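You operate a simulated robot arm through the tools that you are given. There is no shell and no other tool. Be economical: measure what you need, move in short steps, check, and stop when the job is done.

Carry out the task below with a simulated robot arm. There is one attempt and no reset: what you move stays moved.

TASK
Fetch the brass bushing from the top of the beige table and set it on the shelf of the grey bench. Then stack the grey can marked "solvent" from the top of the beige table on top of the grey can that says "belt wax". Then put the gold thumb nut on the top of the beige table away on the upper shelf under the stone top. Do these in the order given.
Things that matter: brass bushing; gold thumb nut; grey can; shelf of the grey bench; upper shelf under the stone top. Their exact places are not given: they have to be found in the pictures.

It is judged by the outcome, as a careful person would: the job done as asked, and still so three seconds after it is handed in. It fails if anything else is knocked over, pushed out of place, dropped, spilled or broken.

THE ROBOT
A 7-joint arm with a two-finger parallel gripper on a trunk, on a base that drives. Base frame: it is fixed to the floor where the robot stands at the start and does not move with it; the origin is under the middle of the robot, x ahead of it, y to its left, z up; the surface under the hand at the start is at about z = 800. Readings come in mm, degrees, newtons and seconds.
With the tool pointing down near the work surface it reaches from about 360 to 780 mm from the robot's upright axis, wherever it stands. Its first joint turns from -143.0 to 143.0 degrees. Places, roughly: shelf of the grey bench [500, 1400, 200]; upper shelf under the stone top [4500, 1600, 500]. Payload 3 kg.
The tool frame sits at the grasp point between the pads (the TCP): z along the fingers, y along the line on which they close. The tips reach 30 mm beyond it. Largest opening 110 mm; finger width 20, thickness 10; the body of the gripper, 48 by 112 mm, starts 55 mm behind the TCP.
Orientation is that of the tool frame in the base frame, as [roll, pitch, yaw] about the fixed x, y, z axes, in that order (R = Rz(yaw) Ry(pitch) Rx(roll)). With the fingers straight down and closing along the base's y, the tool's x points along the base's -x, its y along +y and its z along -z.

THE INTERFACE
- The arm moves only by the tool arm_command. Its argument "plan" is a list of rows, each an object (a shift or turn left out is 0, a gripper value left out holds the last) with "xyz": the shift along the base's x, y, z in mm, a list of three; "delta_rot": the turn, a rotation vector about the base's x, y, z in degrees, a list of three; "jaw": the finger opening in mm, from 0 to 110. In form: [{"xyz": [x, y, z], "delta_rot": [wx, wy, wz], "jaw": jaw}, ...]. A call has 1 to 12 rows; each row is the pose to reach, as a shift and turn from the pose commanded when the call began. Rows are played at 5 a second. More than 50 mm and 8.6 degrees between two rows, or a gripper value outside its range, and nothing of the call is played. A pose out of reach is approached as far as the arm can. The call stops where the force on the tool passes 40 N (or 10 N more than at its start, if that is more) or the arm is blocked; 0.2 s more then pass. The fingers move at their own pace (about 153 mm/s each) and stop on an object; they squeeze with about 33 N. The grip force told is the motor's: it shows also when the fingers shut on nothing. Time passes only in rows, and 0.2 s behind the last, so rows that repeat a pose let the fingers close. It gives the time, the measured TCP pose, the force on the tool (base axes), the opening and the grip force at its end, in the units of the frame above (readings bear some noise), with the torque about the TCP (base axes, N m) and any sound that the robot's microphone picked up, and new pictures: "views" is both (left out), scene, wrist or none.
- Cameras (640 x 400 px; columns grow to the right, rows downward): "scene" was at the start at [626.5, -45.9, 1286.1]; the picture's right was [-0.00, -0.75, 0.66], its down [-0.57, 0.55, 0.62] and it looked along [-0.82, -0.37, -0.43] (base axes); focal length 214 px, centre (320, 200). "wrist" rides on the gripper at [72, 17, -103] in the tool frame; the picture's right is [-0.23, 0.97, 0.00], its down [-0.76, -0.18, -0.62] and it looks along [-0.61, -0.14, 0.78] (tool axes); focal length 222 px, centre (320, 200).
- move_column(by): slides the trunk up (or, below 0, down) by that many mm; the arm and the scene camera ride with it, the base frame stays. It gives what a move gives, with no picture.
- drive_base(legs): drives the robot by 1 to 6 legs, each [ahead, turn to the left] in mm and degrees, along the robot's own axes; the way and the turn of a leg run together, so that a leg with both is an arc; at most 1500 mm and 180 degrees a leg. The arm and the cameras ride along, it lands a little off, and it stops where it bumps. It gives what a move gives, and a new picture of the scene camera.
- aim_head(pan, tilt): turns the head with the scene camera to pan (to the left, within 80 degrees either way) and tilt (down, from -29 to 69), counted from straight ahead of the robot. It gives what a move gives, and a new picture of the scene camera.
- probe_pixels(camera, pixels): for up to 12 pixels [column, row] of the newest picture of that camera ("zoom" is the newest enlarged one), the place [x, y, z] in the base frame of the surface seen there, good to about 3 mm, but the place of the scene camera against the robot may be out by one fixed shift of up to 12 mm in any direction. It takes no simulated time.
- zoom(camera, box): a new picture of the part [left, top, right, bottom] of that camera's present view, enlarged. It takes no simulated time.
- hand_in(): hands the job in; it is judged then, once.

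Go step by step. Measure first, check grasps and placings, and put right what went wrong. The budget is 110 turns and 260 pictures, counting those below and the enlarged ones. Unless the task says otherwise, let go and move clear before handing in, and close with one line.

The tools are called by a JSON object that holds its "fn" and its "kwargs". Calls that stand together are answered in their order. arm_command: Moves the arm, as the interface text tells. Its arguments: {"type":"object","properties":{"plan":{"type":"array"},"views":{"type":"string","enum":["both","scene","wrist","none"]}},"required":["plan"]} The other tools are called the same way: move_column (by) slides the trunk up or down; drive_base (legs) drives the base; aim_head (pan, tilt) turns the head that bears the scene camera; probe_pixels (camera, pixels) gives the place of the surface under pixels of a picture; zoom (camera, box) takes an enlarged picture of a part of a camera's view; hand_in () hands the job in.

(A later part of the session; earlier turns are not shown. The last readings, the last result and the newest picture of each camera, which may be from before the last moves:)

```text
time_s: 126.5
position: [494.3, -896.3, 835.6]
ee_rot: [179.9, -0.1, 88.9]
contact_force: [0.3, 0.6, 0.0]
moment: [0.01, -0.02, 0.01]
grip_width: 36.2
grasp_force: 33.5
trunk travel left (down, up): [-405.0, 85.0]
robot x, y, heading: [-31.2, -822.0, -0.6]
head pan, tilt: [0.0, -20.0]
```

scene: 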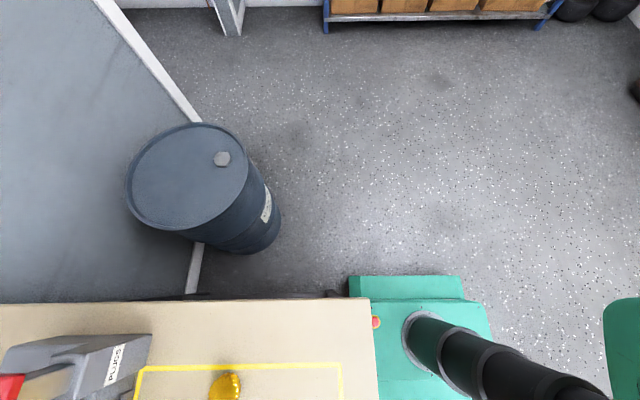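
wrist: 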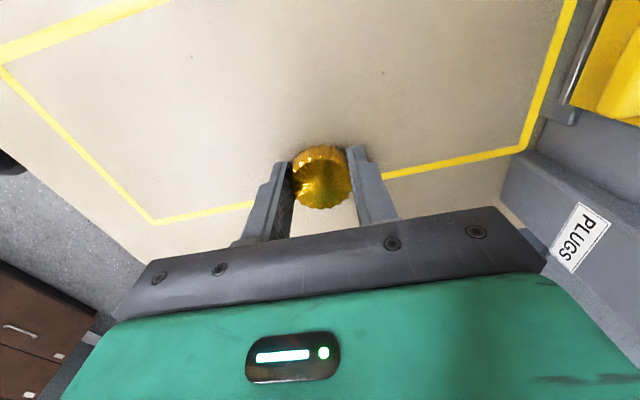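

The nut is held at 36.2 mm. I'll lift straight up, retreat and back away.

{"fn": "arm_command", "kwargs": {"plan": [{"xyz": [0, 0, 20]}, {"xyz": [0, 0, 60]}, {"xyz": [0, 0, 105]}, {"xyz": [0, 0, 150]}, {"xyz": [0, 0, 195]}, {"xyz": [0, 0, 240]}, {"xyz": [0, 0, 285]}, {"xyz": [-40, 0, 290]}, {"xyz": [-80, 0, 290]}], "views": "wrist"}}

{"fn": "drive_base", "kwargs": {"legs": [[-400, 0]]}}

{"fn": "arm_command", "kwargs": {"plan": [{"delta_rot": [0, 0, 8.5]}, {"delta_rot": [0, 0, 17]}, {"delta_rot": [0, 0, 25.5]}, {"delta_rot": [0, 0, 34]}, {"delta_rot": [0, 0, 42.5]}, {"delta_rot": [0, 0, 51]}, {"delta_rot": [0, 0, 59.5]}, {"delta_rot": [0, 0, 68]}, {"delta_rot": [0, 0, 76.5]}, {"delta_rot": [0, 0, 85]}, {"delta_rot": [0, 0, 90]}], "views": "none"}}

{"fn": "aim_head", "kwargs": {"pan": -80, "tilt": -29}}

{"fn": "aim_head", "kwargs": {"pan": 80, "tilt": -29}}

{"fn": "aim_head", "kwargs": {"pan": 0, "tilt": -29}}

```text
time_s: 128.5
position: [413.8, -897.2, 1125.7]
ee_rot: [180.0, -0.1, 88.9]
contact_force: [0.0, -0.1, -1.6]
moment: [0.01, -0.03, 0.0]
grip_width: 36.2
grasp_force: 33.2
trunk travel left (down, up): [-405.0, 85.0]
robot x, y, heading: [-30.2, -827.4, -1.0]
head pan, tilt: [0.0, -20.0]
```

wrist: 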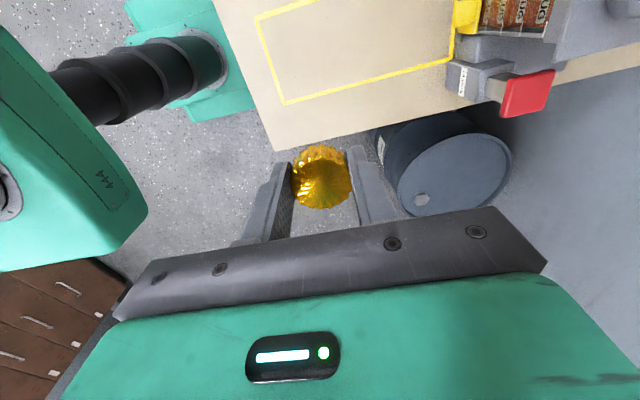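

```text
time_s: 131.1
position: [10.6, -892.8, 1125.3]
ee_rot: [179.9, -0.1, 88.4]
contact_force: [0.0, 0.0, -0.5]
moment: [0.0, 0.01, 0.01]
grip_width: 36.1
grasp_force: 32.6
trunk travel left (down, up): [-405.0, 85.0]
robot x, y, heading: [-434.2, -813.5, -1.3]
head pan, tilt: [0.0, -20.0]
```

scene: 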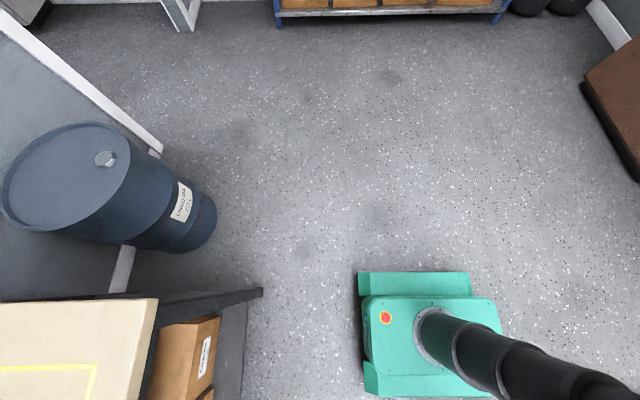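

```text
time_s: 133.4
position: [9.6, -892.5, 1125.1]
ee_rot: [179.8, -0.1, 178.4]
contact_force: [-0.4, -0.6, -1.0]
moment: [0.0, -0.01, 0.02]
grip_width: 36.1
grasp_force: 33.0
trunk travel left (down, up): [-405.0, 85.0]
robot x, y, heading: [-436.0, -813.6, -1.6]
head pan, tilt: [0.0, -20.0]
```

```text
time_s: 135.0
position: [8.8, -892.1, 1125.1]
ee_rot: [179.8, -0.1, 178.3]
contact_force: [-0.8, 0.3, -0.2]
moment: [-0.01, -0.02, -0.01]
grip_width: 36.0
grasp_force: 32.9
trunk travel left (down, up): [-405.0, 85.0]
robot x, y, heading: [-432.8, -813.4, -1.7]
head pan, tilt: [-80.0, -28.6]
```

scene: 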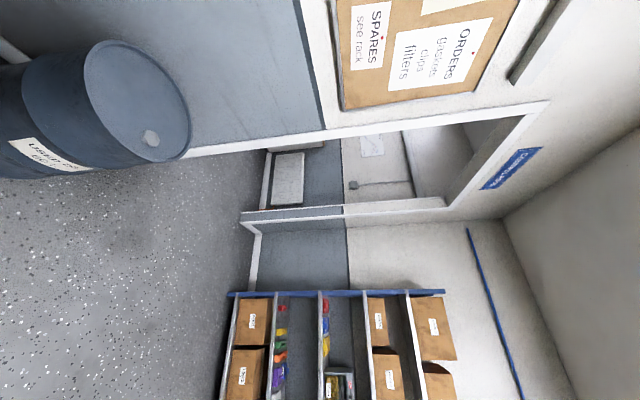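

```text
time_s: 137.4
position: [8.1, -893.0, 1126.0]
ee_rot: [179.8, -0.1, 178.3]
contact_force: [1.1, 0.1, -0.2]
moment: [-0.01, -0.01, -0.01]
grip_width: 35.9
grasp_force: 32.9
trunk travel left (down, up): [-405.0, 85.0]
robot x, y, heading: [-436.2, -814.5, -1.5]
head pan, tilt: [80.0, -28.6]
```

scene: 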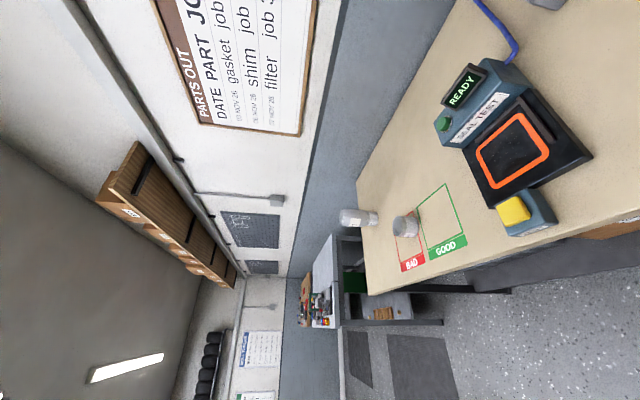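

```text
time_s: 139.0
position: [8.3, -891.5, 1125.3]
ee_rot: [179.8, -0.1, 178.2]
contact_force: [-0.3, 0.5, 0.1]
moment: [-0.03, 0.01, 0.0]
grip_width: 36.2
grasp_force: 33.4
trunk travel left (down, up): [-405.0, 85.0]
robot x, y, heading: [-436.4, -812.2, -1.6]
head pan, tilt: [0.0, -28.6]
```

scene: 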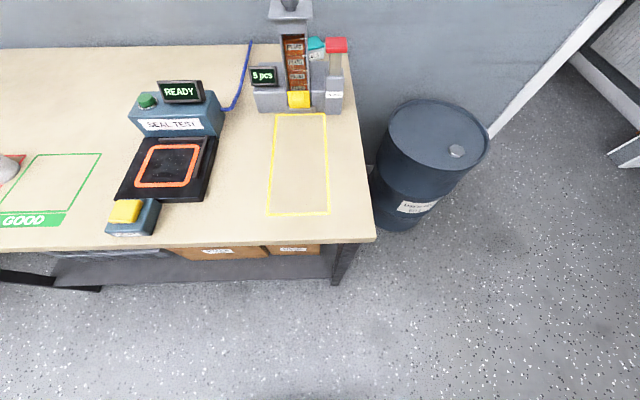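

There's a doorway in the wall to the right of the barrel, marked "Consumables". I'll probe its jambs.

{"fn": "probe_pixels", "kwargs": {"camera": "scene", "pixels": [[492, 135], [570, 62], [610, 10], [612, 158], [637, 135], [637, 100], [435, 160], [412, 225], [600, 80], [635, 160]]}}

{"fn": "aim_head", "kwargs": {"pan": -40, "tilt": -29}}

{"fn": "probe_pixels", "kwargs": {"camera": "scene", "pixels": [[320, 200], [320, 100], [400, 100], [400, 200], [480, 150]]}}

```text
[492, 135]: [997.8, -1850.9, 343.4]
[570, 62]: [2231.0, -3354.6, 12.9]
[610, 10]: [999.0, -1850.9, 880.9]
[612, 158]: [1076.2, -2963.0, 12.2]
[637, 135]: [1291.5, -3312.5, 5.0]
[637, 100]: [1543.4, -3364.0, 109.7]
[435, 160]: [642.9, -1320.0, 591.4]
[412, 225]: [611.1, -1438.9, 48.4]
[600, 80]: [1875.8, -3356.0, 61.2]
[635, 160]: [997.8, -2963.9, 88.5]
```

```text
time_s: 140.0
position: [9.3, -891.9, 1125.6]
ee_rot: [179.8, -0.1, 178.2]
contact_force: [0.0, 0.7, 0.4]
moment: [0.02, -0.01, -0.01]
grip_width: 35.8
grasp_force: 33.4
trunk travel left (down, up): [-405.0, 85.0]
robot x, y, heading: [-436.2, -815.1, -1.5]
head pan, tilt: [-40.0, -28.6]
```

scene: 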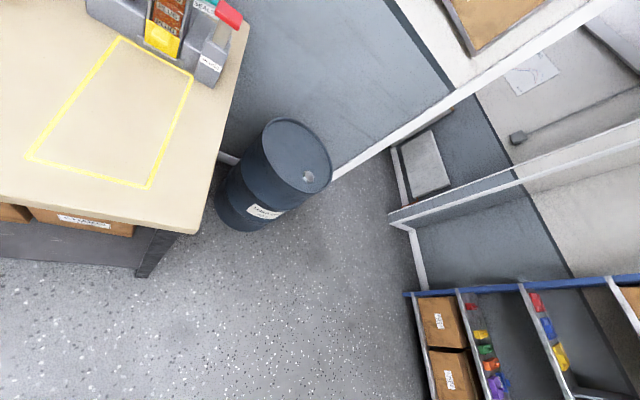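

```text
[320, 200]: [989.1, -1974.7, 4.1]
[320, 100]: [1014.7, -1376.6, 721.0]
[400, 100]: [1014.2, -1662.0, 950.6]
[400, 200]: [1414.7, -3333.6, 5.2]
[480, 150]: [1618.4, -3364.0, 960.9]
```

The doorway spans y≈-1850 to -2960 at x≈1000-1076. I'll drive diagonally to about (300,-2400), clear of the barrel, then turn to face it.

{"fn": "aim_head", "kwargs": {"pan": 0, "tilt": -29}}

{"fn": "drive_base", "kwargs": {"legs": [[0, -63]]}}

```text
time_s: 141.1
position: [10.6, -893.4, 1125.8]
ee_rot: [179.8, 0.0, 178.3]
contact_force: [-0.9, 0.4, -0.6]
moment: [0.0, 0.0, 0.0]
grip_width: 36.1
grasp_force: 33.1
trunk travel left (down, up): [-405.0, 85.0]
robot x, y, heading: [-436.2, -812.3, -1.4]
head pan, tilt: [0.0, -28.6]
```

scene: 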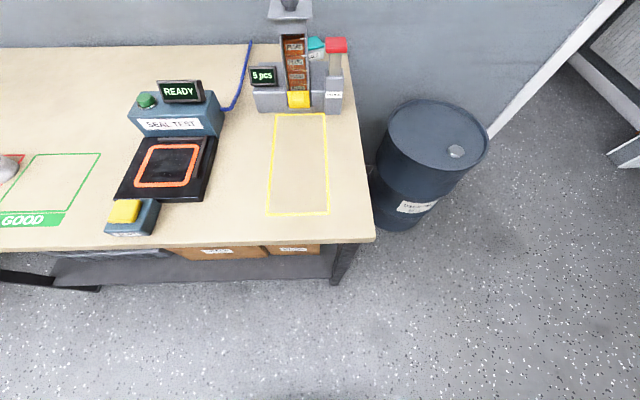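

```text
time_s: 144.3
position: [-301.3, -1248.1, 1126.6]
ee_rot: [179.7, 0.0, 115.7]
contact_force: [0.3, -0.8, -0.8]
moment: [0.01, -0.03, 0.03]
grip_width: 36.3
grasp_force: 33.1
trunk travel left (down, up): [-405.0, 85.0]
robot x, y, heading: [-400.9, -804.7, -64.1]
head pan, tilt: [0.0, -28.6]
```

scene: 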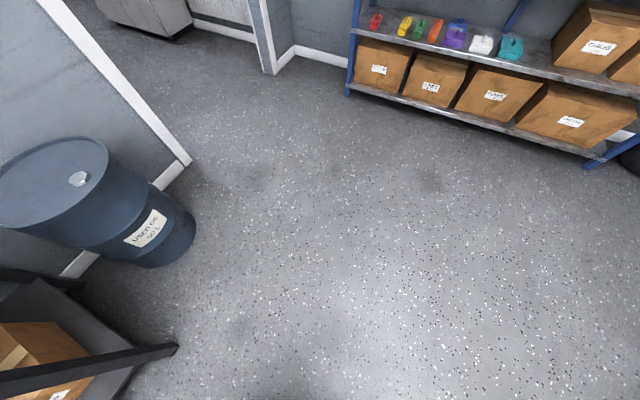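

I'll probe the rack's near face and the cabinet beyond the doorway before driving.

{"fn": "probe_pixels", "kwargs": {"camera": "scene", "pixels": [[350, 90], [590, 165], [270, 70], [160, 35], [190, 160], [190, 15], [130, 20], [470, 110]]}}

{"fn": "drive_base", "kwargs": {"legs": [[800, 0]]}}

```text
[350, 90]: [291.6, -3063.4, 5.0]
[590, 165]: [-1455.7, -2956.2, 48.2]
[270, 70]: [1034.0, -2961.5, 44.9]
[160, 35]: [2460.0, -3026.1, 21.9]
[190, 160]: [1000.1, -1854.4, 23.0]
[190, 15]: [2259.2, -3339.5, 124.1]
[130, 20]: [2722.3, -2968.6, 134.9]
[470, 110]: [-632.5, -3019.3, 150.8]
```

```text
time_s: 148.6
position: [45.8, -1974.2, 1126.3]
ee_rot: [179.8, 0.0, 115.2]
contact_force: [-0.2, -0.4, -0.6]
moment: [-0.01, 0.0, 0.01]
grip_width: 36.1
grasp_force: 33.1
trunk travel left (down, up): [-405.0, 85.0]
robot x, y, heading: [-50.8, -1528.2, -64.2]
head pan, tilt: [0.0, -28.6]
```

scene: 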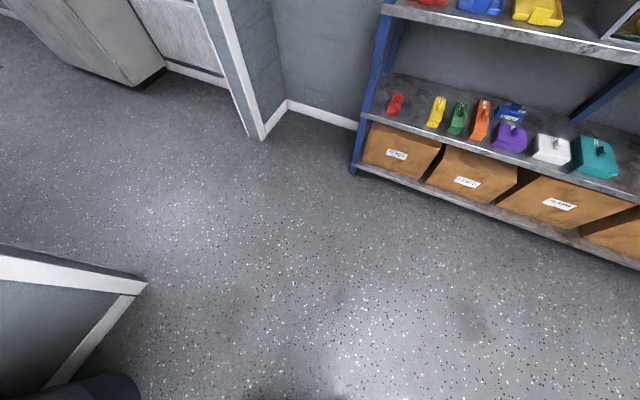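

The way is clear. I'll drive 830 more, then turn left to face the doorway.

{"fn": "drive_base", "kwargs": {"legs": [[830, 0], [0, 64]]}}

```text
time_s: 156.0
position: [758.6, -2379.9, 1126.6]
ee_rot: [179.8, -0.1, -180.0]
contact_force: [-0.3, -0.2, 0.5]
moment: [0.02, -0.03, -0.01]
grip_width: 35.9
grasp_force: 33.1
trunk travel left (down, up): [-405.0, 85.0]
robot x, y, heading: [310.2, -2321.1, -0.2]
head pan, tilt: [0.0, -28.6]
```

scene: 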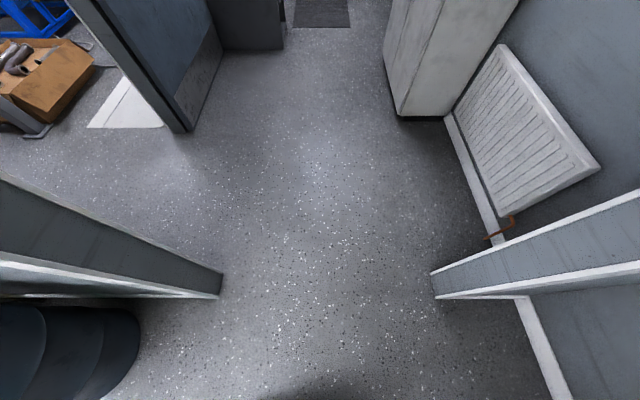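

I'm facing the doorway. I'll probe the partition end, the cabinet and things beyond.

{"fn": "probe_pixels", "kwargs": {"camera": "scene", "pixels": [[185, 128], [220, 290], [435, 290], [395, 112], [385, 50], [280, 45], [215, 45], [320, 20], [40, 130], [290, 10], [130, 110]]}}

{"fn": "drive_base", "kwargs": {"legs": [[1000, 1]]}}

```text
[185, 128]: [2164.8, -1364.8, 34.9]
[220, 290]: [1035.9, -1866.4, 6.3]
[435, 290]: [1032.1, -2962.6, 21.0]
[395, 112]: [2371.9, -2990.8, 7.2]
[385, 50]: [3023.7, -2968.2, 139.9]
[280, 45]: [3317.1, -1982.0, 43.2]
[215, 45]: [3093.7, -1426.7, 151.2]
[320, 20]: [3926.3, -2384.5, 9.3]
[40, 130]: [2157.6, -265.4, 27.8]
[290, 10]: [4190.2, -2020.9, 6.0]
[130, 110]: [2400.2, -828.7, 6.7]
```

```text
time_s: 161.2
position: [1777.7, -2374.0, 1127.7]
ee_rot: [179.8, -0.1, -179.5]
contact_force: [0.0, -0.6, -0.6]
moment: [-0.04, -0.01, 0.01]
grip_width: 35.9
grasp_force: 33.0
trunk travel left (down, up): [-405.0, 85.0]
robot x, y, heading: [1332.4, -2314.4, 0.5]
head pan, tilt: [0.0, -28.6]
```

scene: 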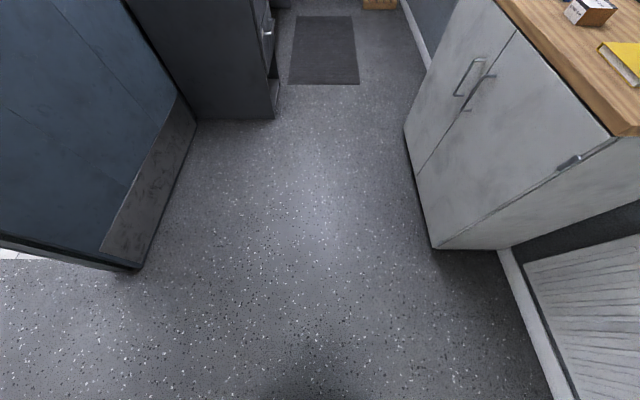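

Now I'll pan left and right to find the route toward (4500,1600).

{"fn": "aim_head", "kwargs": {"pan": 70, "tilt": -29}}

{"fn": "probe_pixels", "kwargs": {"camera": "scene", "pixels": [[320, 200], [320, 100], [200, 200], [400, 150], [450, 250], [250, 250], [200, 300], [500, 350]]}}

{"fn": "aim_head", "kwargs": {"pan": 35, "tilt": -29}}

```text
time_s: 162.7
position: [1778.6, -2373.9, 1128.9]
ee_rot: [179.9, -0.1, -179.7]
contact_force: [0.6, 1.7, 0.1]
moment: [0.03, 0.03, 0.04]
grip_width: 36.1
grasp_force: 33.0
trunk travel left (down, up): [-405.0, 85.0]
robot x, y, heading: [1329.9, -2319.0, 0.3]
head pan, tilt: [70.0, -28.6]
```

scene: 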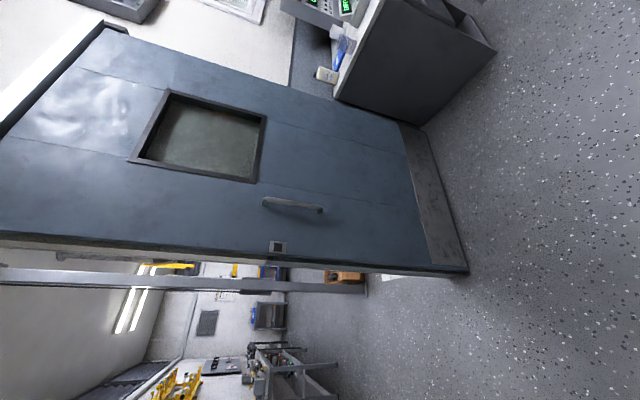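

```text
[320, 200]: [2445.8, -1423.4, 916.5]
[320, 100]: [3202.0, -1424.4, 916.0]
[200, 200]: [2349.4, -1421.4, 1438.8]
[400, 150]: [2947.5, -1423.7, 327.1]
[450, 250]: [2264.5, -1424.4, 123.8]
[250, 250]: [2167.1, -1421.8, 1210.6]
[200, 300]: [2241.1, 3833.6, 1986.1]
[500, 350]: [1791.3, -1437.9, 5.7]
```

```text
time_s: 163.7
position: [1778.6, -2373.6, 1127.2]
ee_rot: [179.9, -0.1, -179.6]
contact_force: [-0.8, -0.5, 0.0]
moment: [-0.01, 0.01, -0.02]
grip_width: 36.2
grasp_force: 32.7
trunk travel left (down, up): [-405.0, 85.0]
robot x, y, heading: [1332.9, -2318.5, 0.3]
head pan, tilt: [35.0, -28.6]
```

scene: 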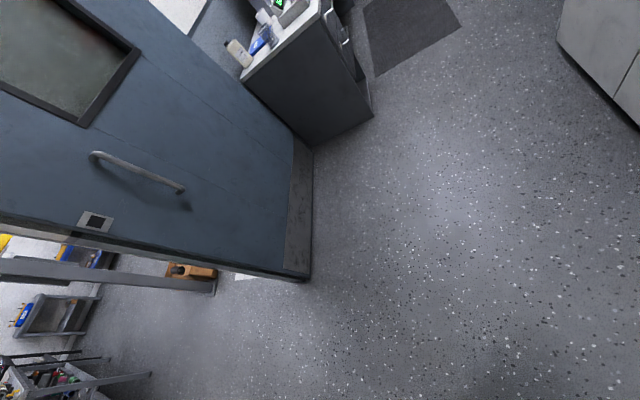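

The door leaf is folded back along y≈-1423, so the opening lies left of x=2164. I'll advance 300, turn left and look through.

{"fn": "aim_head", "kwargs": {"pan": 0, "tilt": -29}}

{"fn": "drive_base", "kwargs": {"legs": [[300, 0], [0, 90]]}}

```text
time_s: 164.7
position: [1780.0, -2374.1, 1129.4]
ee_rot: [179.9, -0.1, -179.6]
contact_force: [0.1, -0.4, -0.1]
moment: [0.01, 0.03, 0.02]
grip_width: 35.9
grasp_force: 33.3
trunk travel left (down, up): [-405.0, 85.0]
robot x, y, heading: [1330.3, -2318.8, 0.3]
head pan, tilt: [0.0, -28.6]
```

scene: 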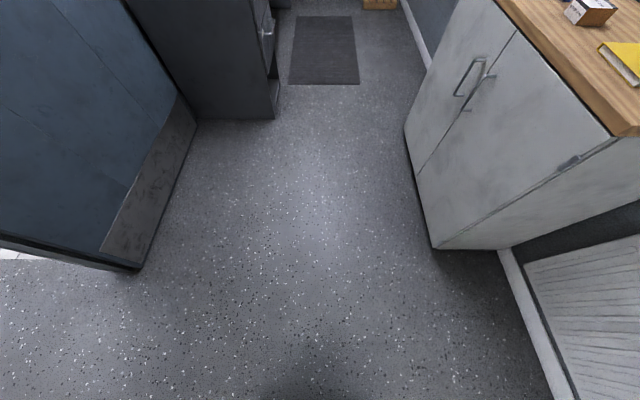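

```text
time_s: 170.6
position: [1693.5, -1870.8, 1128.0]
ee_rot: [179.9, -0.1, -90.7]
contact_force: [0.6, 0.4, 0.0]
moment: [0.0, 0.04, -0.03]
grip_width: 36.1
grasp_force: 32.8
trunk travel left (down, up): [-405.0, 85.0]
robot x, y, heading: [1688.2, -2315.3, 88.7]
head pan, tilt: [0.0, -28.6]
```

scene: 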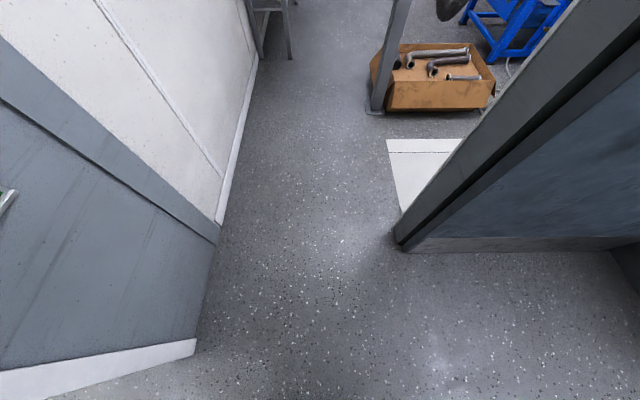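

A gap lies ahead between the wall at (215,240) and the door at (398,240). I'll measure it.

{"fn": "probe_pixels", "kwargs": {"camera": "scene", "pixels": [[198, 345], [217, 236], [222, 215], [396, 240], [405, 215], [260, 60], [288, 55], [375, 110], [390, 108], [490, 105], [430, 170], [250, 40]]}}

{"fn": "aim_head", "kwargs": {"pan": -25, "tilt": -29}}

```text
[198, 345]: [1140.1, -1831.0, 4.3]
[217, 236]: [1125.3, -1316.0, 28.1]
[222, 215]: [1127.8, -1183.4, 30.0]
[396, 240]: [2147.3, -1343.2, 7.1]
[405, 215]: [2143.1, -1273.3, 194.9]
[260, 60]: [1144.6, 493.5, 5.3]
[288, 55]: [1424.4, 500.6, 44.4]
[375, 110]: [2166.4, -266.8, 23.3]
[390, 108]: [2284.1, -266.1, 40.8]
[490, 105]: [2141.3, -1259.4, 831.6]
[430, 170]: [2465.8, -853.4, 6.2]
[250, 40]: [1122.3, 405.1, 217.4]
```

```text
time_s: 171.5
position: [1693.0, -1869.8, 1128.2]
ee_rot: [179.8, -0.2, -90.6]
contact_force: [-0.8, 0.1, 0.8]
moment: [0.02, -0.08, 0.03]
grip_width: 36.1
grasp_force: 33.0
trunk travel left (down, up): [-405.0, 85.0]
robot x, y, heading: [1684.1, -2314.5, 88.9]
head pan, tilt: [-25.0, -28.6]
```

scene: 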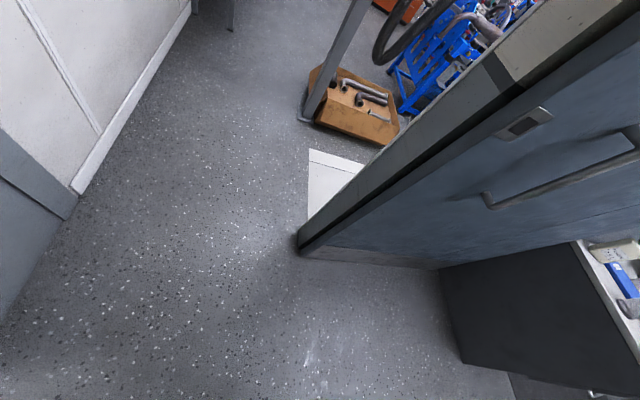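

The gap is 1.02 m wide and centred at x≈1637. I'll go through to y≈-950, bearing slightly left.

{"fn": "aim_head", "kwargs": {"pan": 0, "tilt": -29}}

{"fn": "drive_base", "kwargs": {"legs": [[0, 4], [700, 0], [700, -4]]}}

{"fn": "aim_head", "kwargs": {"pan": -60, "tilt": -29}}

```text
time_s: 172.4
position: [1692.7, -1869.9, 1129.4]
ee_rot: [179.9, -0.1, -90.6]
contact_force: [-0.7, 1.2, 0.1]
moment: [0.0, 0.02, -0.01]
grip_width: 36.0
grasp_force: 32.6
trunk travel left (down, up): [-405.0, 85.0]
robot x, y, heading: [1688.7, -2316.0, 89.0]
head pan, tilt: [0.0, -28.6]
```

scene: 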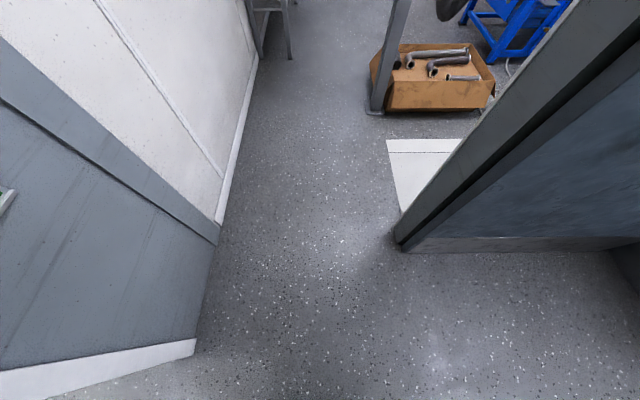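

```text
time_s: 180.2
position: [1625.6, -457.3, 1129.0]
ee_rot: [179.9, -0.1, -89.4]
contact_force: [0.4, 0.3, -0.6]
moment: [0.0, -0.05, -0.04]
grip_width: 36.1
grasp_force: 32.9
trunk travel left (down, up): [-405.0, 85.0]
robot x, y, heading: [1626.8, -905.4, 90.2]
head pan, tilt: [0.0, -28.6]
```

scene: 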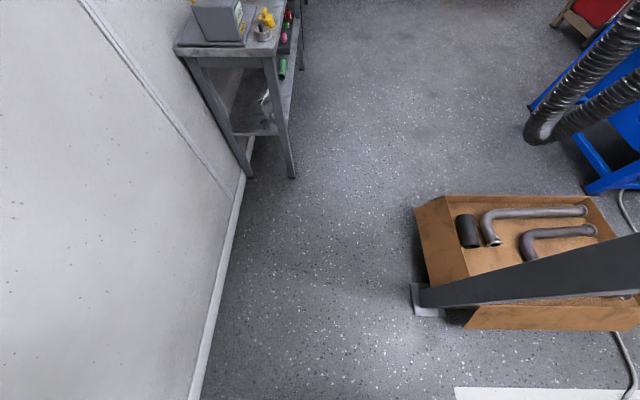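

```text
time_s: 181.5
position: [1625.8, -456.4, 1129.2]
ee_rot: [179.9, -0.1, -89.4]
contact_force: [-0.1, 0.6, -0.3]
moment: [-0.02, -0.01, -0.02]
grip_width: 36.2
grasp_force: 33.3
trunk travel left (down, up): [-405.0, 85.0]
robot x, y, heading: [1626.8, -904.8, 90.2]
head pan, tilt: [-60.0, -28.6]
```

scene: 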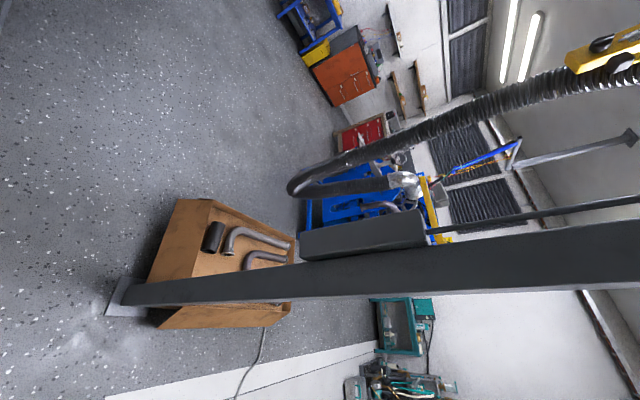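

The open floor lies ahead-right past the box. I'll look straight ahead and measure the aisle.

{"fn": "aim_head", "kwargs": {"pan": -15, "tilt": -29}}

{"fn": "probe_pixels", "kwargs": {"camera": "scene", "pixels": [[200, 200], [320, 300], [240, 160], [300, 250], [440, 130], [480, 150], [320, 100], [250, 100], [400, 60], [200, 100], [300, 20], [520, 100]]}}

```text
time_s: 182.6
position: [1625.5, -456.7, 1128.1]
ee_rot: [180.0, -0.2, -89.3]
contact_force: [0.3, 0.2, -1.3]
moment: [0.02, 0.0, 0.0]
grip_width: 36.2
grasp_force: 33.6
trunk travel left (down, up): [-405.0, 85.0]
robot x, y, heading: [1630.6, -906.6, 90.3]
head pan, tilt: [-15.0, -28.6]
```

scene: 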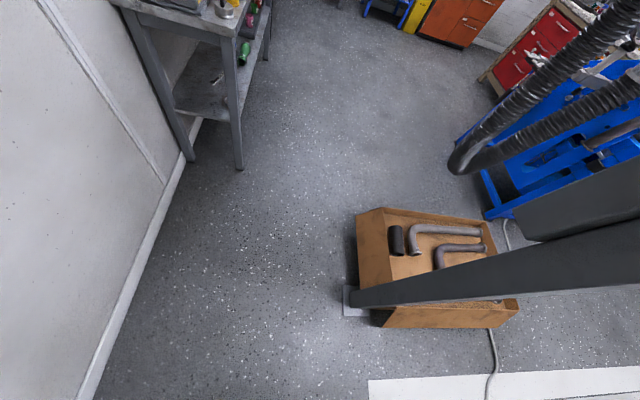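

```text
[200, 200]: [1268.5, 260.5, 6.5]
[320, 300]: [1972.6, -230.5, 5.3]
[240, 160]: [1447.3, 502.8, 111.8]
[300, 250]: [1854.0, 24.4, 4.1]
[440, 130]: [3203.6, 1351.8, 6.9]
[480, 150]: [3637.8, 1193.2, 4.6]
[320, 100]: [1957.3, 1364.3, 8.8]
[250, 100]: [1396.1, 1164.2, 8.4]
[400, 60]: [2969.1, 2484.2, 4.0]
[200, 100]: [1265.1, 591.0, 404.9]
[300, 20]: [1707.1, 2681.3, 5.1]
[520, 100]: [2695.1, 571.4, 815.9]
```

The aisle centre is x≈1780. I'll drive 1450 bearing 6° right and look again.

{"fn": "drive_base", "kwargs": {"legs": [[0, -7], [1450, 0]]}}

{"fn": "aim_head", "kwargs": {"pan": -50, "tilt": -29}}

```text
time_s: 190.4
position: [1880.2, 972.3, 1129.4]
ee_rot: [179.9, -0.1, -97.7]
contact_force: [0.1, -0.1, -1.1]
moment: [0.02, 0.02, -0.02]
grip_width: 36.1
grasp_force: 33.0
trunk travel left (down, up): [-405.0, 85.0]
robot x, y, heading: [1817.2, 529.9, 81.8]
head pan, tilt: [-15.0, -28.6]
```

scene: 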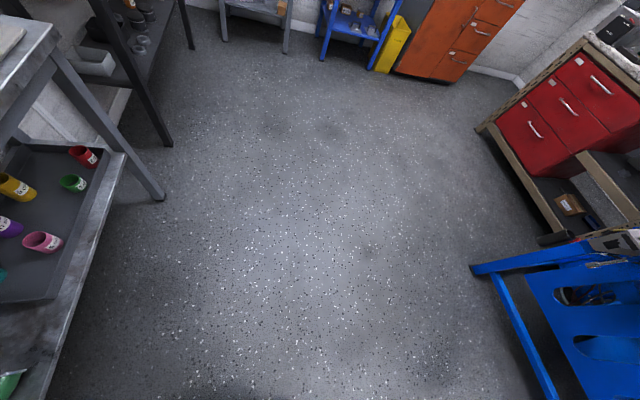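

```text
time_s: 191.4
position: [1879.7, 970.9, 1129.7]
ee_rot: [179.8, -0.2, -97.8]
contact_force: [-0.8, -0.6, -0.4]
moment: [0.01, -0.01, 0.0]
grip_width: 35.7
grasp_force: 33.3
trunk travel left (down, up): [-405.0, 85.0]
robot x, y, heading: [1821.0, 530.3, 82.2]
head pan, tilt: [-50.0, -28.6]
```

scene: 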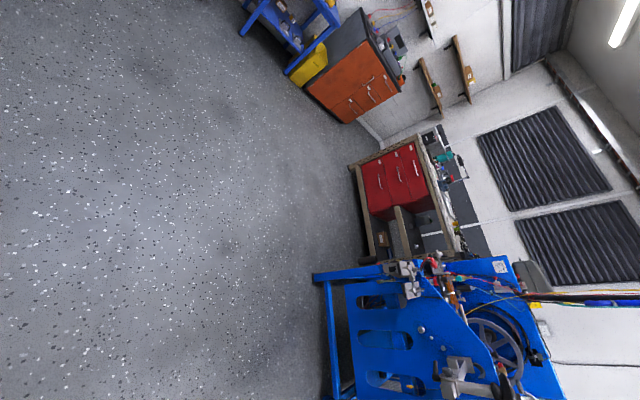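

The bench with red drawers has a stone-looking top and shelves beneath. I'll zoom in and probe it.

{"fn": "zoom", "kwargs": {"camera": "scene", "box": [310, 110, 510, 290]}}

{"fn": "probe_pixels", "kwargs": {"camera": "zoom", "pixels": [[350, 110], [450, 480], [250, 430], [170, 200], [320, 370], [370, 390], [280, 420], [220, 460], [300, 200], [200, 470], [410, 430], [360, 440]]}}

```text
2.22 times, centred on (410, 200) of scene
```

zoom: 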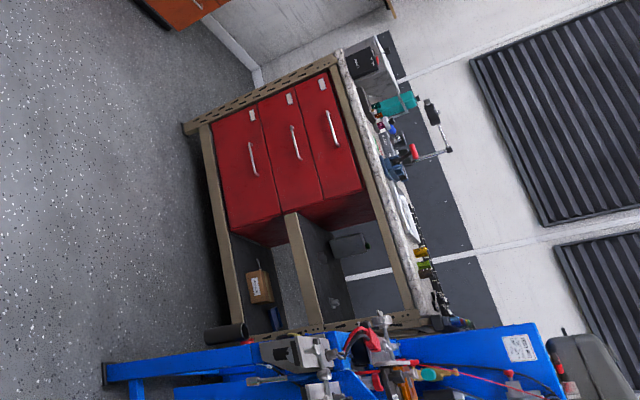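

```text
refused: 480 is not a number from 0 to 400
```

{"fn": "probe_pixels", "kwargs": {"camera": "zoom", "pixels": [[350, 110], [300, 120], [205, 130], [240, 260], [300, 240], [330, 270], [345, 245], [260, 285], [405, 300], [430, 300], [225, 330], [105, 375]]}}

```text
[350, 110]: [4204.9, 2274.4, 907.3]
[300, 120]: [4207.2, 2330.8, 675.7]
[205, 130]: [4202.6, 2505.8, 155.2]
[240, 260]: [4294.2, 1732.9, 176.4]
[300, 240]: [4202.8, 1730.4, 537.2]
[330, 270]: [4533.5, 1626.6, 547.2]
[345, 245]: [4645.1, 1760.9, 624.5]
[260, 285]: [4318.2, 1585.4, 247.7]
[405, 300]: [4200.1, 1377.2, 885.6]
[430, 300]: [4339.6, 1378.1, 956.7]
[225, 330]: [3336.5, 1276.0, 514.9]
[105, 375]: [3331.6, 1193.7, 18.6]
```

The stone-top bench faces -x with its front at x≈4200. Its open section spans y≈1380-1740, with the upper shelf at z≈545 and the stone underside near 870. I'll drive to y≈1690, turn to face +x and look.

{"fn": "aim_head", "kwargs": {"pan": 0, "tilt": -29}}

{"fn": "drive_base", "kwargs": {"legs": [[1150, 0], [0, -82]]}}

```text
time_s: 192.6
position: [1880.1, 972.7, 1129.0]
ee_rot: [179.9, 0.0, -97.7]
contact_force: [-0.1, 0.3, -0.7]
moment: [-0.03, -0.01, 0.01]
grip_width: 36.1
grasp_force: 33.2
trunk travel left (down, up): [-405.0, 85.0]
robot x, y, heading: [1816.3, 528.9, 82.1]
head pan, tilt: [0.0, -28.6]
```

scene: 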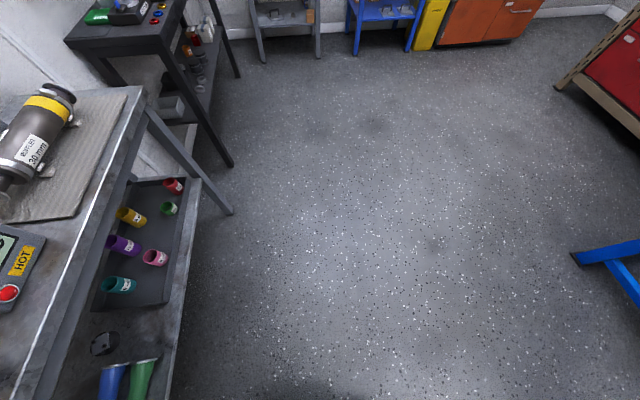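

```text
time_s: 202.0
position: [2427.7, 1639.6, 1130.1]
ee_rot: [179.9, 0.0, 178.9]
contact_force: [0.8, 0.7, -1.0]
moment: [0.01, -0.02, 0.03]
grip_width: 36.1
grasp_force: 33.2
trunk travel left (down, up): [-405.0, 85.0]
robot x, y, heading: [1980.0, 1701.7, -0.6]
head pan, tilt: [0.0, -28.6]
```

scene: 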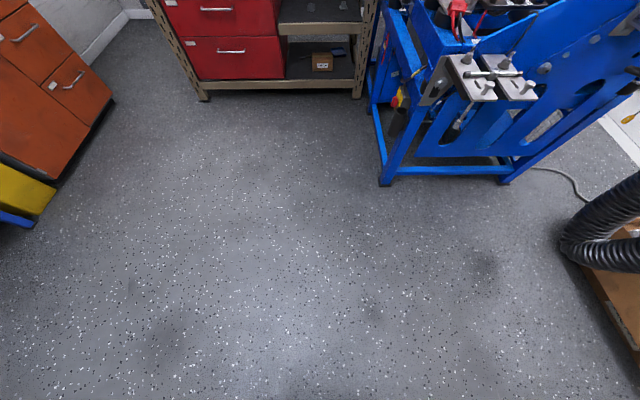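

Facing the bench now. I'll drive 1050 closer and look into the open section.

{"fn": "drive_base", "kwargs": {"legs": [[1050, 1]]}}

{"fn": "zoom", "kwargs": {"camera": "scene", "box": [200, 0, 520, 200]}}

```text
time_s: 207.3
position: [3469.6, 1631.2, 1129.5]
ee_rot: [179.8, 0.0, 179.2]
contact_force: [0.5, -0.4, -1.0]
moment: [-0.02, -0.02, -0.02]
grip_width: 35.9
grasp_force: 32.8
trunk travel left (down, up): [-405.0, 85.0]
robot x, y, heading: [3020.0, 1692.7, -0.4]
head pan, tilt: [0.0, -28.6]
```

scene: 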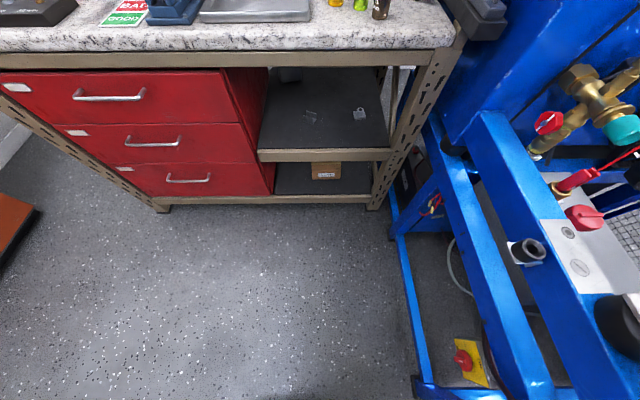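

```text
2.00 times, centred on (360, 100) of scene
```

zoom: 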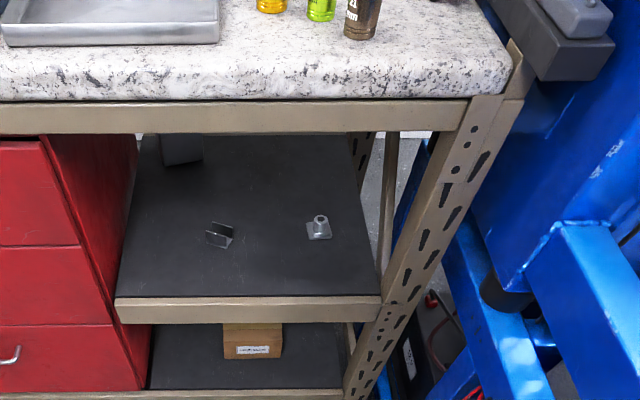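

The upper shelf under the granite top is clear, with a small bracket and a plate on it. I'll probe it for free space.

{"fn": "probe_pixels", "kwargs": {"camera": "zoom", "pixels": [[220, 280], [330, 280], [125, 285], [370, 285], [220, 235], [318, 235], [250, 310], [250, 118], [250, 90], [375, 300], [270, 260], [160, 270]]}}

{"fn": "probe_pixels", "kwargs": {"camera": "scene", "pixels": [[400, 235], [415, 385], [480, 130], [440, 20], [490, 30], [395, 60], [430, 60], [375, 205]]}}

```text
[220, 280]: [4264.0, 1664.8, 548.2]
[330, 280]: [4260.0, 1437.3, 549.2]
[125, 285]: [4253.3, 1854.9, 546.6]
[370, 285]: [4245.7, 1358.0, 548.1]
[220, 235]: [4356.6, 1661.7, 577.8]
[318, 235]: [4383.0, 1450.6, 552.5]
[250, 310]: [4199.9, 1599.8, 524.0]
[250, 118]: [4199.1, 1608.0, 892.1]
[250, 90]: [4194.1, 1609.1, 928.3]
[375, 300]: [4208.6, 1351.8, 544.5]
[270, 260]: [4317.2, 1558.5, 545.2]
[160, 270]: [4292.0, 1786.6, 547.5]
```

```text
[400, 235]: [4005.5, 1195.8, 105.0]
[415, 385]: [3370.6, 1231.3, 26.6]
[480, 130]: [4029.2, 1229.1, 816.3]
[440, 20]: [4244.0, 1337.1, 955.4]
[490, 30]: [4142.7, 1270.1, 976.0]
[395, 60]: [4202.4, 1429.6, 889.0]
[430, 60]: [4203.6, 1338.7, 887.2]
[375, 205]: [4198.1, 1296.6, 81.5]
```

The shelf is at z≈541 (bias-corrected), with free space at about (4245,1590). I'll lower the trunk by 250, then tilt the tool 35° forward so the wrist stays outside the granite edge.

{"fn": "move_column", "kwargs": {"by": -250}}

{"fn": "arm_command", "kwargs": {"plan": [{"xyz": [0, 0, -30], "delta_rot": [0, -8, 0]}, {"xyz": [0, 0, -60], "delta_rot": [0, -16, 0]}, {"xyz": [0, 0, -90], "delta_rot": [0, -24, 0]}, {"xyz": [0, 0, -120], "delta_rot": [0, -30, 0]}, {"xyz": [0, 0, -150], "delta_rot": [0, -35, 0]}, {"xyz": [0, 0, -190], "delta_rot": [0, -35, 0]}, {"xyz": [0, 0, -215], "delta_rot": [0, -35, 0]}], "views": "both"}}

```text
time_s: 209.9
position: [3468.9, 1631.3, 881.0]
ee_rot: [180.0, 0.0, 179.4]
contact_force: [-0.7, 0.2, 0.1]
moment: [0.01, 0.03, -0.01]
grip_width: 36.2
grasp_force: 33.4
trunk travel left (down, up): [-155.0, 335.0]
robot x, y, heading: [3018.6, 1688.9, -0.5]
head pan, tilt: [0.0, -28.6]
```

```text
time_s: 211.5
position: [3542.3, 1641.0, 709.5]
ee_rot: [179.4, 34.8, 179.1]
contact_force: [0.3, -0.2, -0.7]
moment: [0.01, 0.07, -0.01]
grip_width: 35.8
grasp_force: 33.0
out of reach, approached as far as the arm can: row 3, 4, 5, 6, 7
trunk travel left (down, up): [-155.0, 335.0]
robot x, y, heading: [3025.4, 1691.9, -0.6]
head pan, tilt: [0.0, -28.6]
```

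scene: 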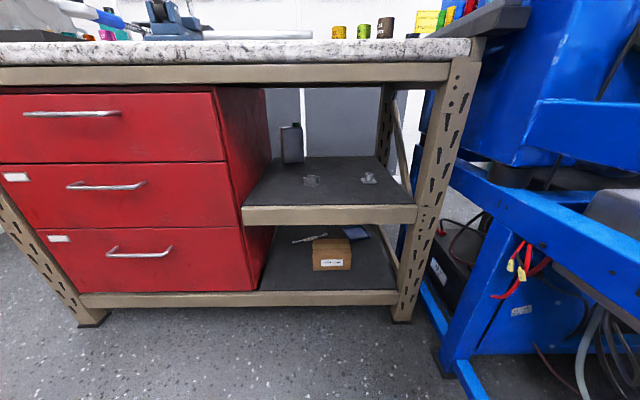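
wrist: 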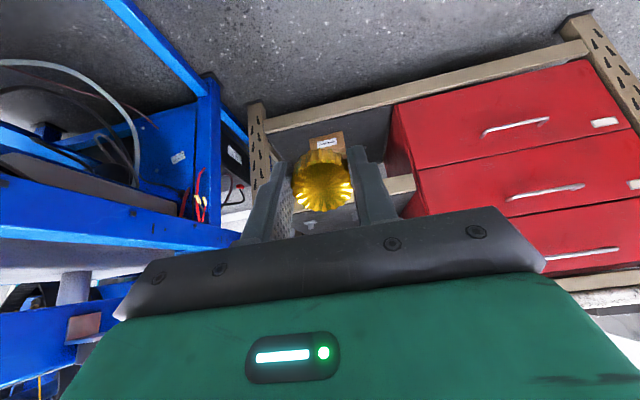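

The tilt is set, but the pose was too close in to be fully reachable. I'll extend forward so it's within reach.

{"fn": "arm_command", "kwargs": {"plan": [{"xyz": [50, -10, 0]}, {"xyz": [100, -20, 0]}, {"xyz": [150, -30, 0]}, {"xyz": [150, -30, 0]}], "views": "none"}}

```text
refused: row 1 steps farther than a row can; nothing moved
```

{"fn": "arm_command", "kwargs": {"plan": [{"xyz": [45, -10, 0]}, {"xyz": [90, -20, 0]}, {"xyz": [130, -30, 0]}, {"xyz": [150, -30, 0]}], "views": "none"}}

```text
time_s: 212.5
position: [3693.1, 1609.5, 706.9]
ee_rot: [179.3, 35.0, 179.2]
contact_force: [0.5, 0.2, -0.6]
moment: [0.03, -0.01, 0.01]
grip_width: 35.9
grasp_force: 32.8
trunk travel left (down, up): [-155.0, 335.0]
robot x, y, heading: [3025.9, 1689.9, -0.6]
head pan, tilt: [0.0, -28.6]
```

Now at offset 667 and z 707. I'll lower to about 645, drive 400 and check.

{"fn": "arm_command", "kwargs": {"plan": [{"xyz": [0, 0, -30]}, {"xyz": [0, 0, -62]}], "views": "none"}}

{"fn": "drive_base", "kwargs": {"legs": [[390, 0]]}}

{"fn": "arm_command", "kwargs": {"plan": [{"xyz": [0, 0, 0]}], "views": "wrist"}}

```text
time_s: 213.1
position: [3690.9, 1609.9, 643.0]
ee_rot: [179.4, 34.8, 179.2]
contact_force: [-0.6, -1.2, 0.1]
moment: [0.01, -0.01, -0.01]
grip_width: 36.3
grasp_force: 32.9
trunk travel left (down, up): [-155.0, 335.0]
robot x, y, heading: [3025.3, 1694.5, -0.6]
head pan, tilt: [0.0, -28.6]
```

```text
time_s: 215.6
position: [4086.8, 1607.2, 643.4]
ee_rot: [179.5, 34.9, 179.3]
contact_force: [0.2, 0.2, 0.6]
moment: [-0.04, 0.04, 0.0]
grip_width: 36.2
grasp_force: 32.7
trunk travel left (down, up): [-155.0, 335.0]
robot x, y, heading: [3417.5, 1684.3, -0.1]
head pan, tilt: [0.0, -28.6]
```

scene: 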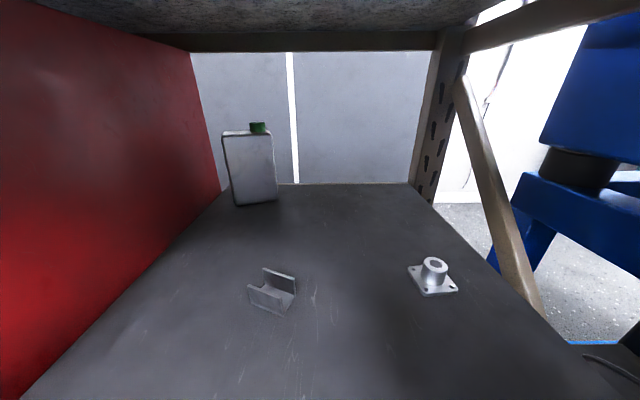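

```text
time_s: 216.0
position: [4086.7, 1606.7, 645.6]
ee_rot: [179.5, 35.0, 179.3]
contact_force: [0.5, -0.7, -0.2]
moment: [-0.02, 0.03, 0.0]
grip_width: 36.2
grasp_force: 33.0
trunk travel left (down, up): [-155.0, 335.0]
robot x, y, heading: [3417.1, 1687.1, -0.3]
head pan, tilt: [0.0, -28.6]
```

wrist: 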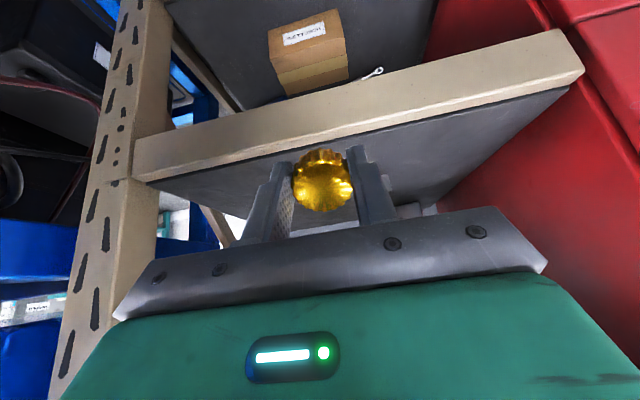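

The camera view is already inside the opening. I'll measure the shelf with the wrist camera.

{"fn": "probe_pixels", "kwargs": {"camera": "wrist", "pixels": [[240, 165], [400, 160], [450, 130], [250, 135], [230, 180], [480, 70], [420, 150], [400, 190]]}}

{"fn": "probe_pixels", "kwargs": {"camera": "scene", "pixels": [[270, 300], [435, 285], [350, 380], [320, 20], [320, 40], [250, 160], [200, 380]]}}

```text
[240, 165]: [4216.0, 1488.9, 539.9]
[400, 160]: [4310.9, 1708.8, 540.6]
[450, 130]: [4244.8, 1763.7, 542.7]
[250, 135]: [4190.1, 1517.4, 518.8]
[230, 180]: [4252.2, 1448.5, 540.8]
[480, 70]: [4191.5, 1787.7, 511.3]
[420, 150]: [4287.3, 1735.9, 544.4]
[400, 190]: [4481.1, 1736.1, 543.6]
```

```text
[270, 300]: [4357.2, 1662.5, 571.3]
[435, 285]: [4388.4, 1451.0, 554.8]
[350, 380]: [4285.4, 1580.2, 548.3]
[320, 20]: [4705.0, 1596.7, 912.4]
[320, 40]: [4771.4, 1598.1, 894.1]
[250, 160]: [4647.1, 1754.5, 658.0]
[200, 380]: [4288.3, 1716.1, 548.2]
```

The shelf is at z≈541 and its front edge at x≈4190. I'll drive 150 more to bring the nut over the shelf.

{"fn": "drive_base", "kwargs": {"legs": [[150, 0]]}}

{"fn": "arm_command", "kwargs": {"plan": [{"xyz": [0, 0, -20]}, {"xyz": [0, 0, -35]}, {"xyz": [0, 0, -45]}], "views": "wrist"}}

```text
time_s: 217.4
position: [4237.1, 1603.4, 645.4]
ee_rot: [179.4, 34.9, 179.1]
contact_force: [-0.6, 0.5, -0.4]
moment: [0.02, 0.01, 0.01]
grip_width: 36.0
grasp_force: 33.3
trunk travel left (down, up): [-155.0, 335.0]
robot x, y, heading: [3568.7, 1687.6, -0.5]
head pan, tilt: [0.0, -28.6]
```

scene: 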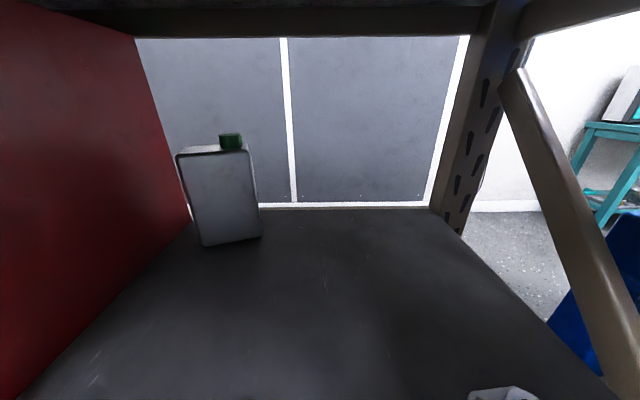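

```text
time_s: 218.2
position: [4236.9, 1604.8, 600.8]
ee_rot: [179.4, 34.9, 179.1]
contact_force: [-0.7, 0.2, -0.2]
moment: [0.0, -0.01, -0.02]
grip_width: 36.0
grasp_force: 33.1
trunk travel left (down, up): [-155.0, 335.0]
robot x, y, heading: [3566.2, 1682.9, -0.5]
head pan, tilt: [0.0, -28.6]
```

wrist: 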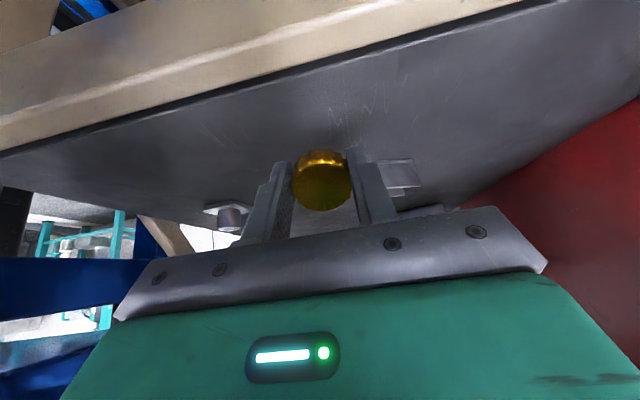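

I'll lower toward first contact at about 581 in small steps.

{"fn": "arm_command", "kwargs": {"plan": [{"xyz": [0, 0, -8]}, {"xyz": [0, 0, -14]}, {"xyz": [0, 0, -18]}, {"xyz": [0, 0, -20]}, {"xyz": [0, 0, -20]}], "views": "wrist"}}

{"fn": "zoom", "kwargs": {"camera": "wrist", "box": [260, 120, 390, 220]}}

```text
time_s: 219.4
position: [4236.8, 1604.1, 580.0]
ee_rot: [179.5, 35.0, 179.0]
contact_force: [-0.2, -0.2, -0.4]
moment: [-0.03, -0.01, 0.03]
grip_width: 36.1
grasp_force: 32.5
trunk travel left (down, up): [-155.0, 335.0]
robot x, y, heading: [3569.5, 1684.6, -0.6]
head pan, tilt: [0.0, -28.6]
```

wrist: 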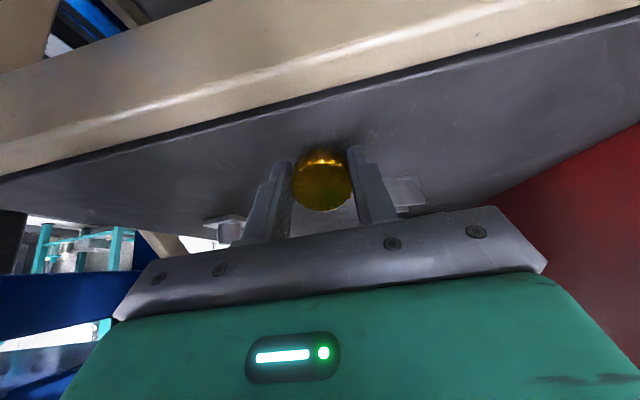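

```text
4.00 times, centred on (325, 170) of wrist
```

zoom: 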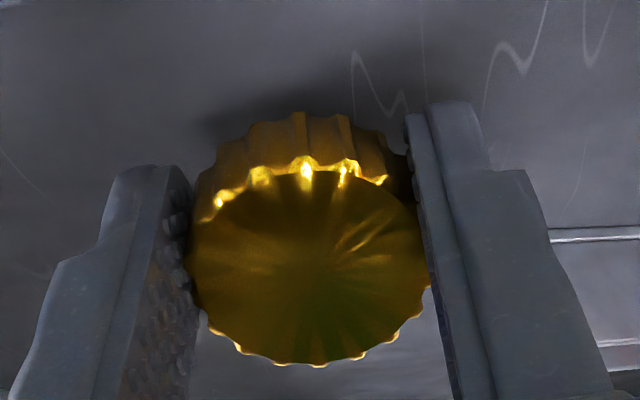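

No contact yet. I'll creep down in 1 mm steps.

{"fn": "arm_command", "kwargs": {"plan": [{"xyz": [0, 0, -1]}, {"xyz": [0, 0, -2]}, {"xyz": [0, 0, -3]}, {"xyz": [0, 0, -3]}], "views": "none"}}

```text
time_s: 220.4
position: [4238.2, 1605.2, 577.1]
ee_rot: [179.3, 34.9, 179.1]
contact_force: [-0.3, -0.2, -0.3]
moment: [0.01, 0.02, 0.0]
grip_width: 36.0
grasp_force: 33.1
trunk travel left (down, up): [-155.0, 335.0]
robot x, y, heading: [3568.5, 1683.9, -0.5]
head pan, tilt: [0.0, -28.6]
```

{"fn": "arm_command", "kwargs": {"plan": [{"xyz": [0, 0, -1]}, {"xyz": [0, 0, -2]}, {"xyz": [0, 0, -2]}], "views": "none"}}

```text
time_s: 221.2
position: [4237.5, 1604.1, 574.3]
ee_rot: [179.4, 34.9, 179.2]
contact_force: [0.3, 0.0, -1.1]
moment: [0.03, -0.02, 0.02]
grip_width: 36.1
grasp_force: 33.1
trunk travel left (down, up): [-155.0, 335.0]
robot x, y, heading: [3565.6, 1689.7, -0.5]
head pan, tilt: [0.0, -28.6]
```

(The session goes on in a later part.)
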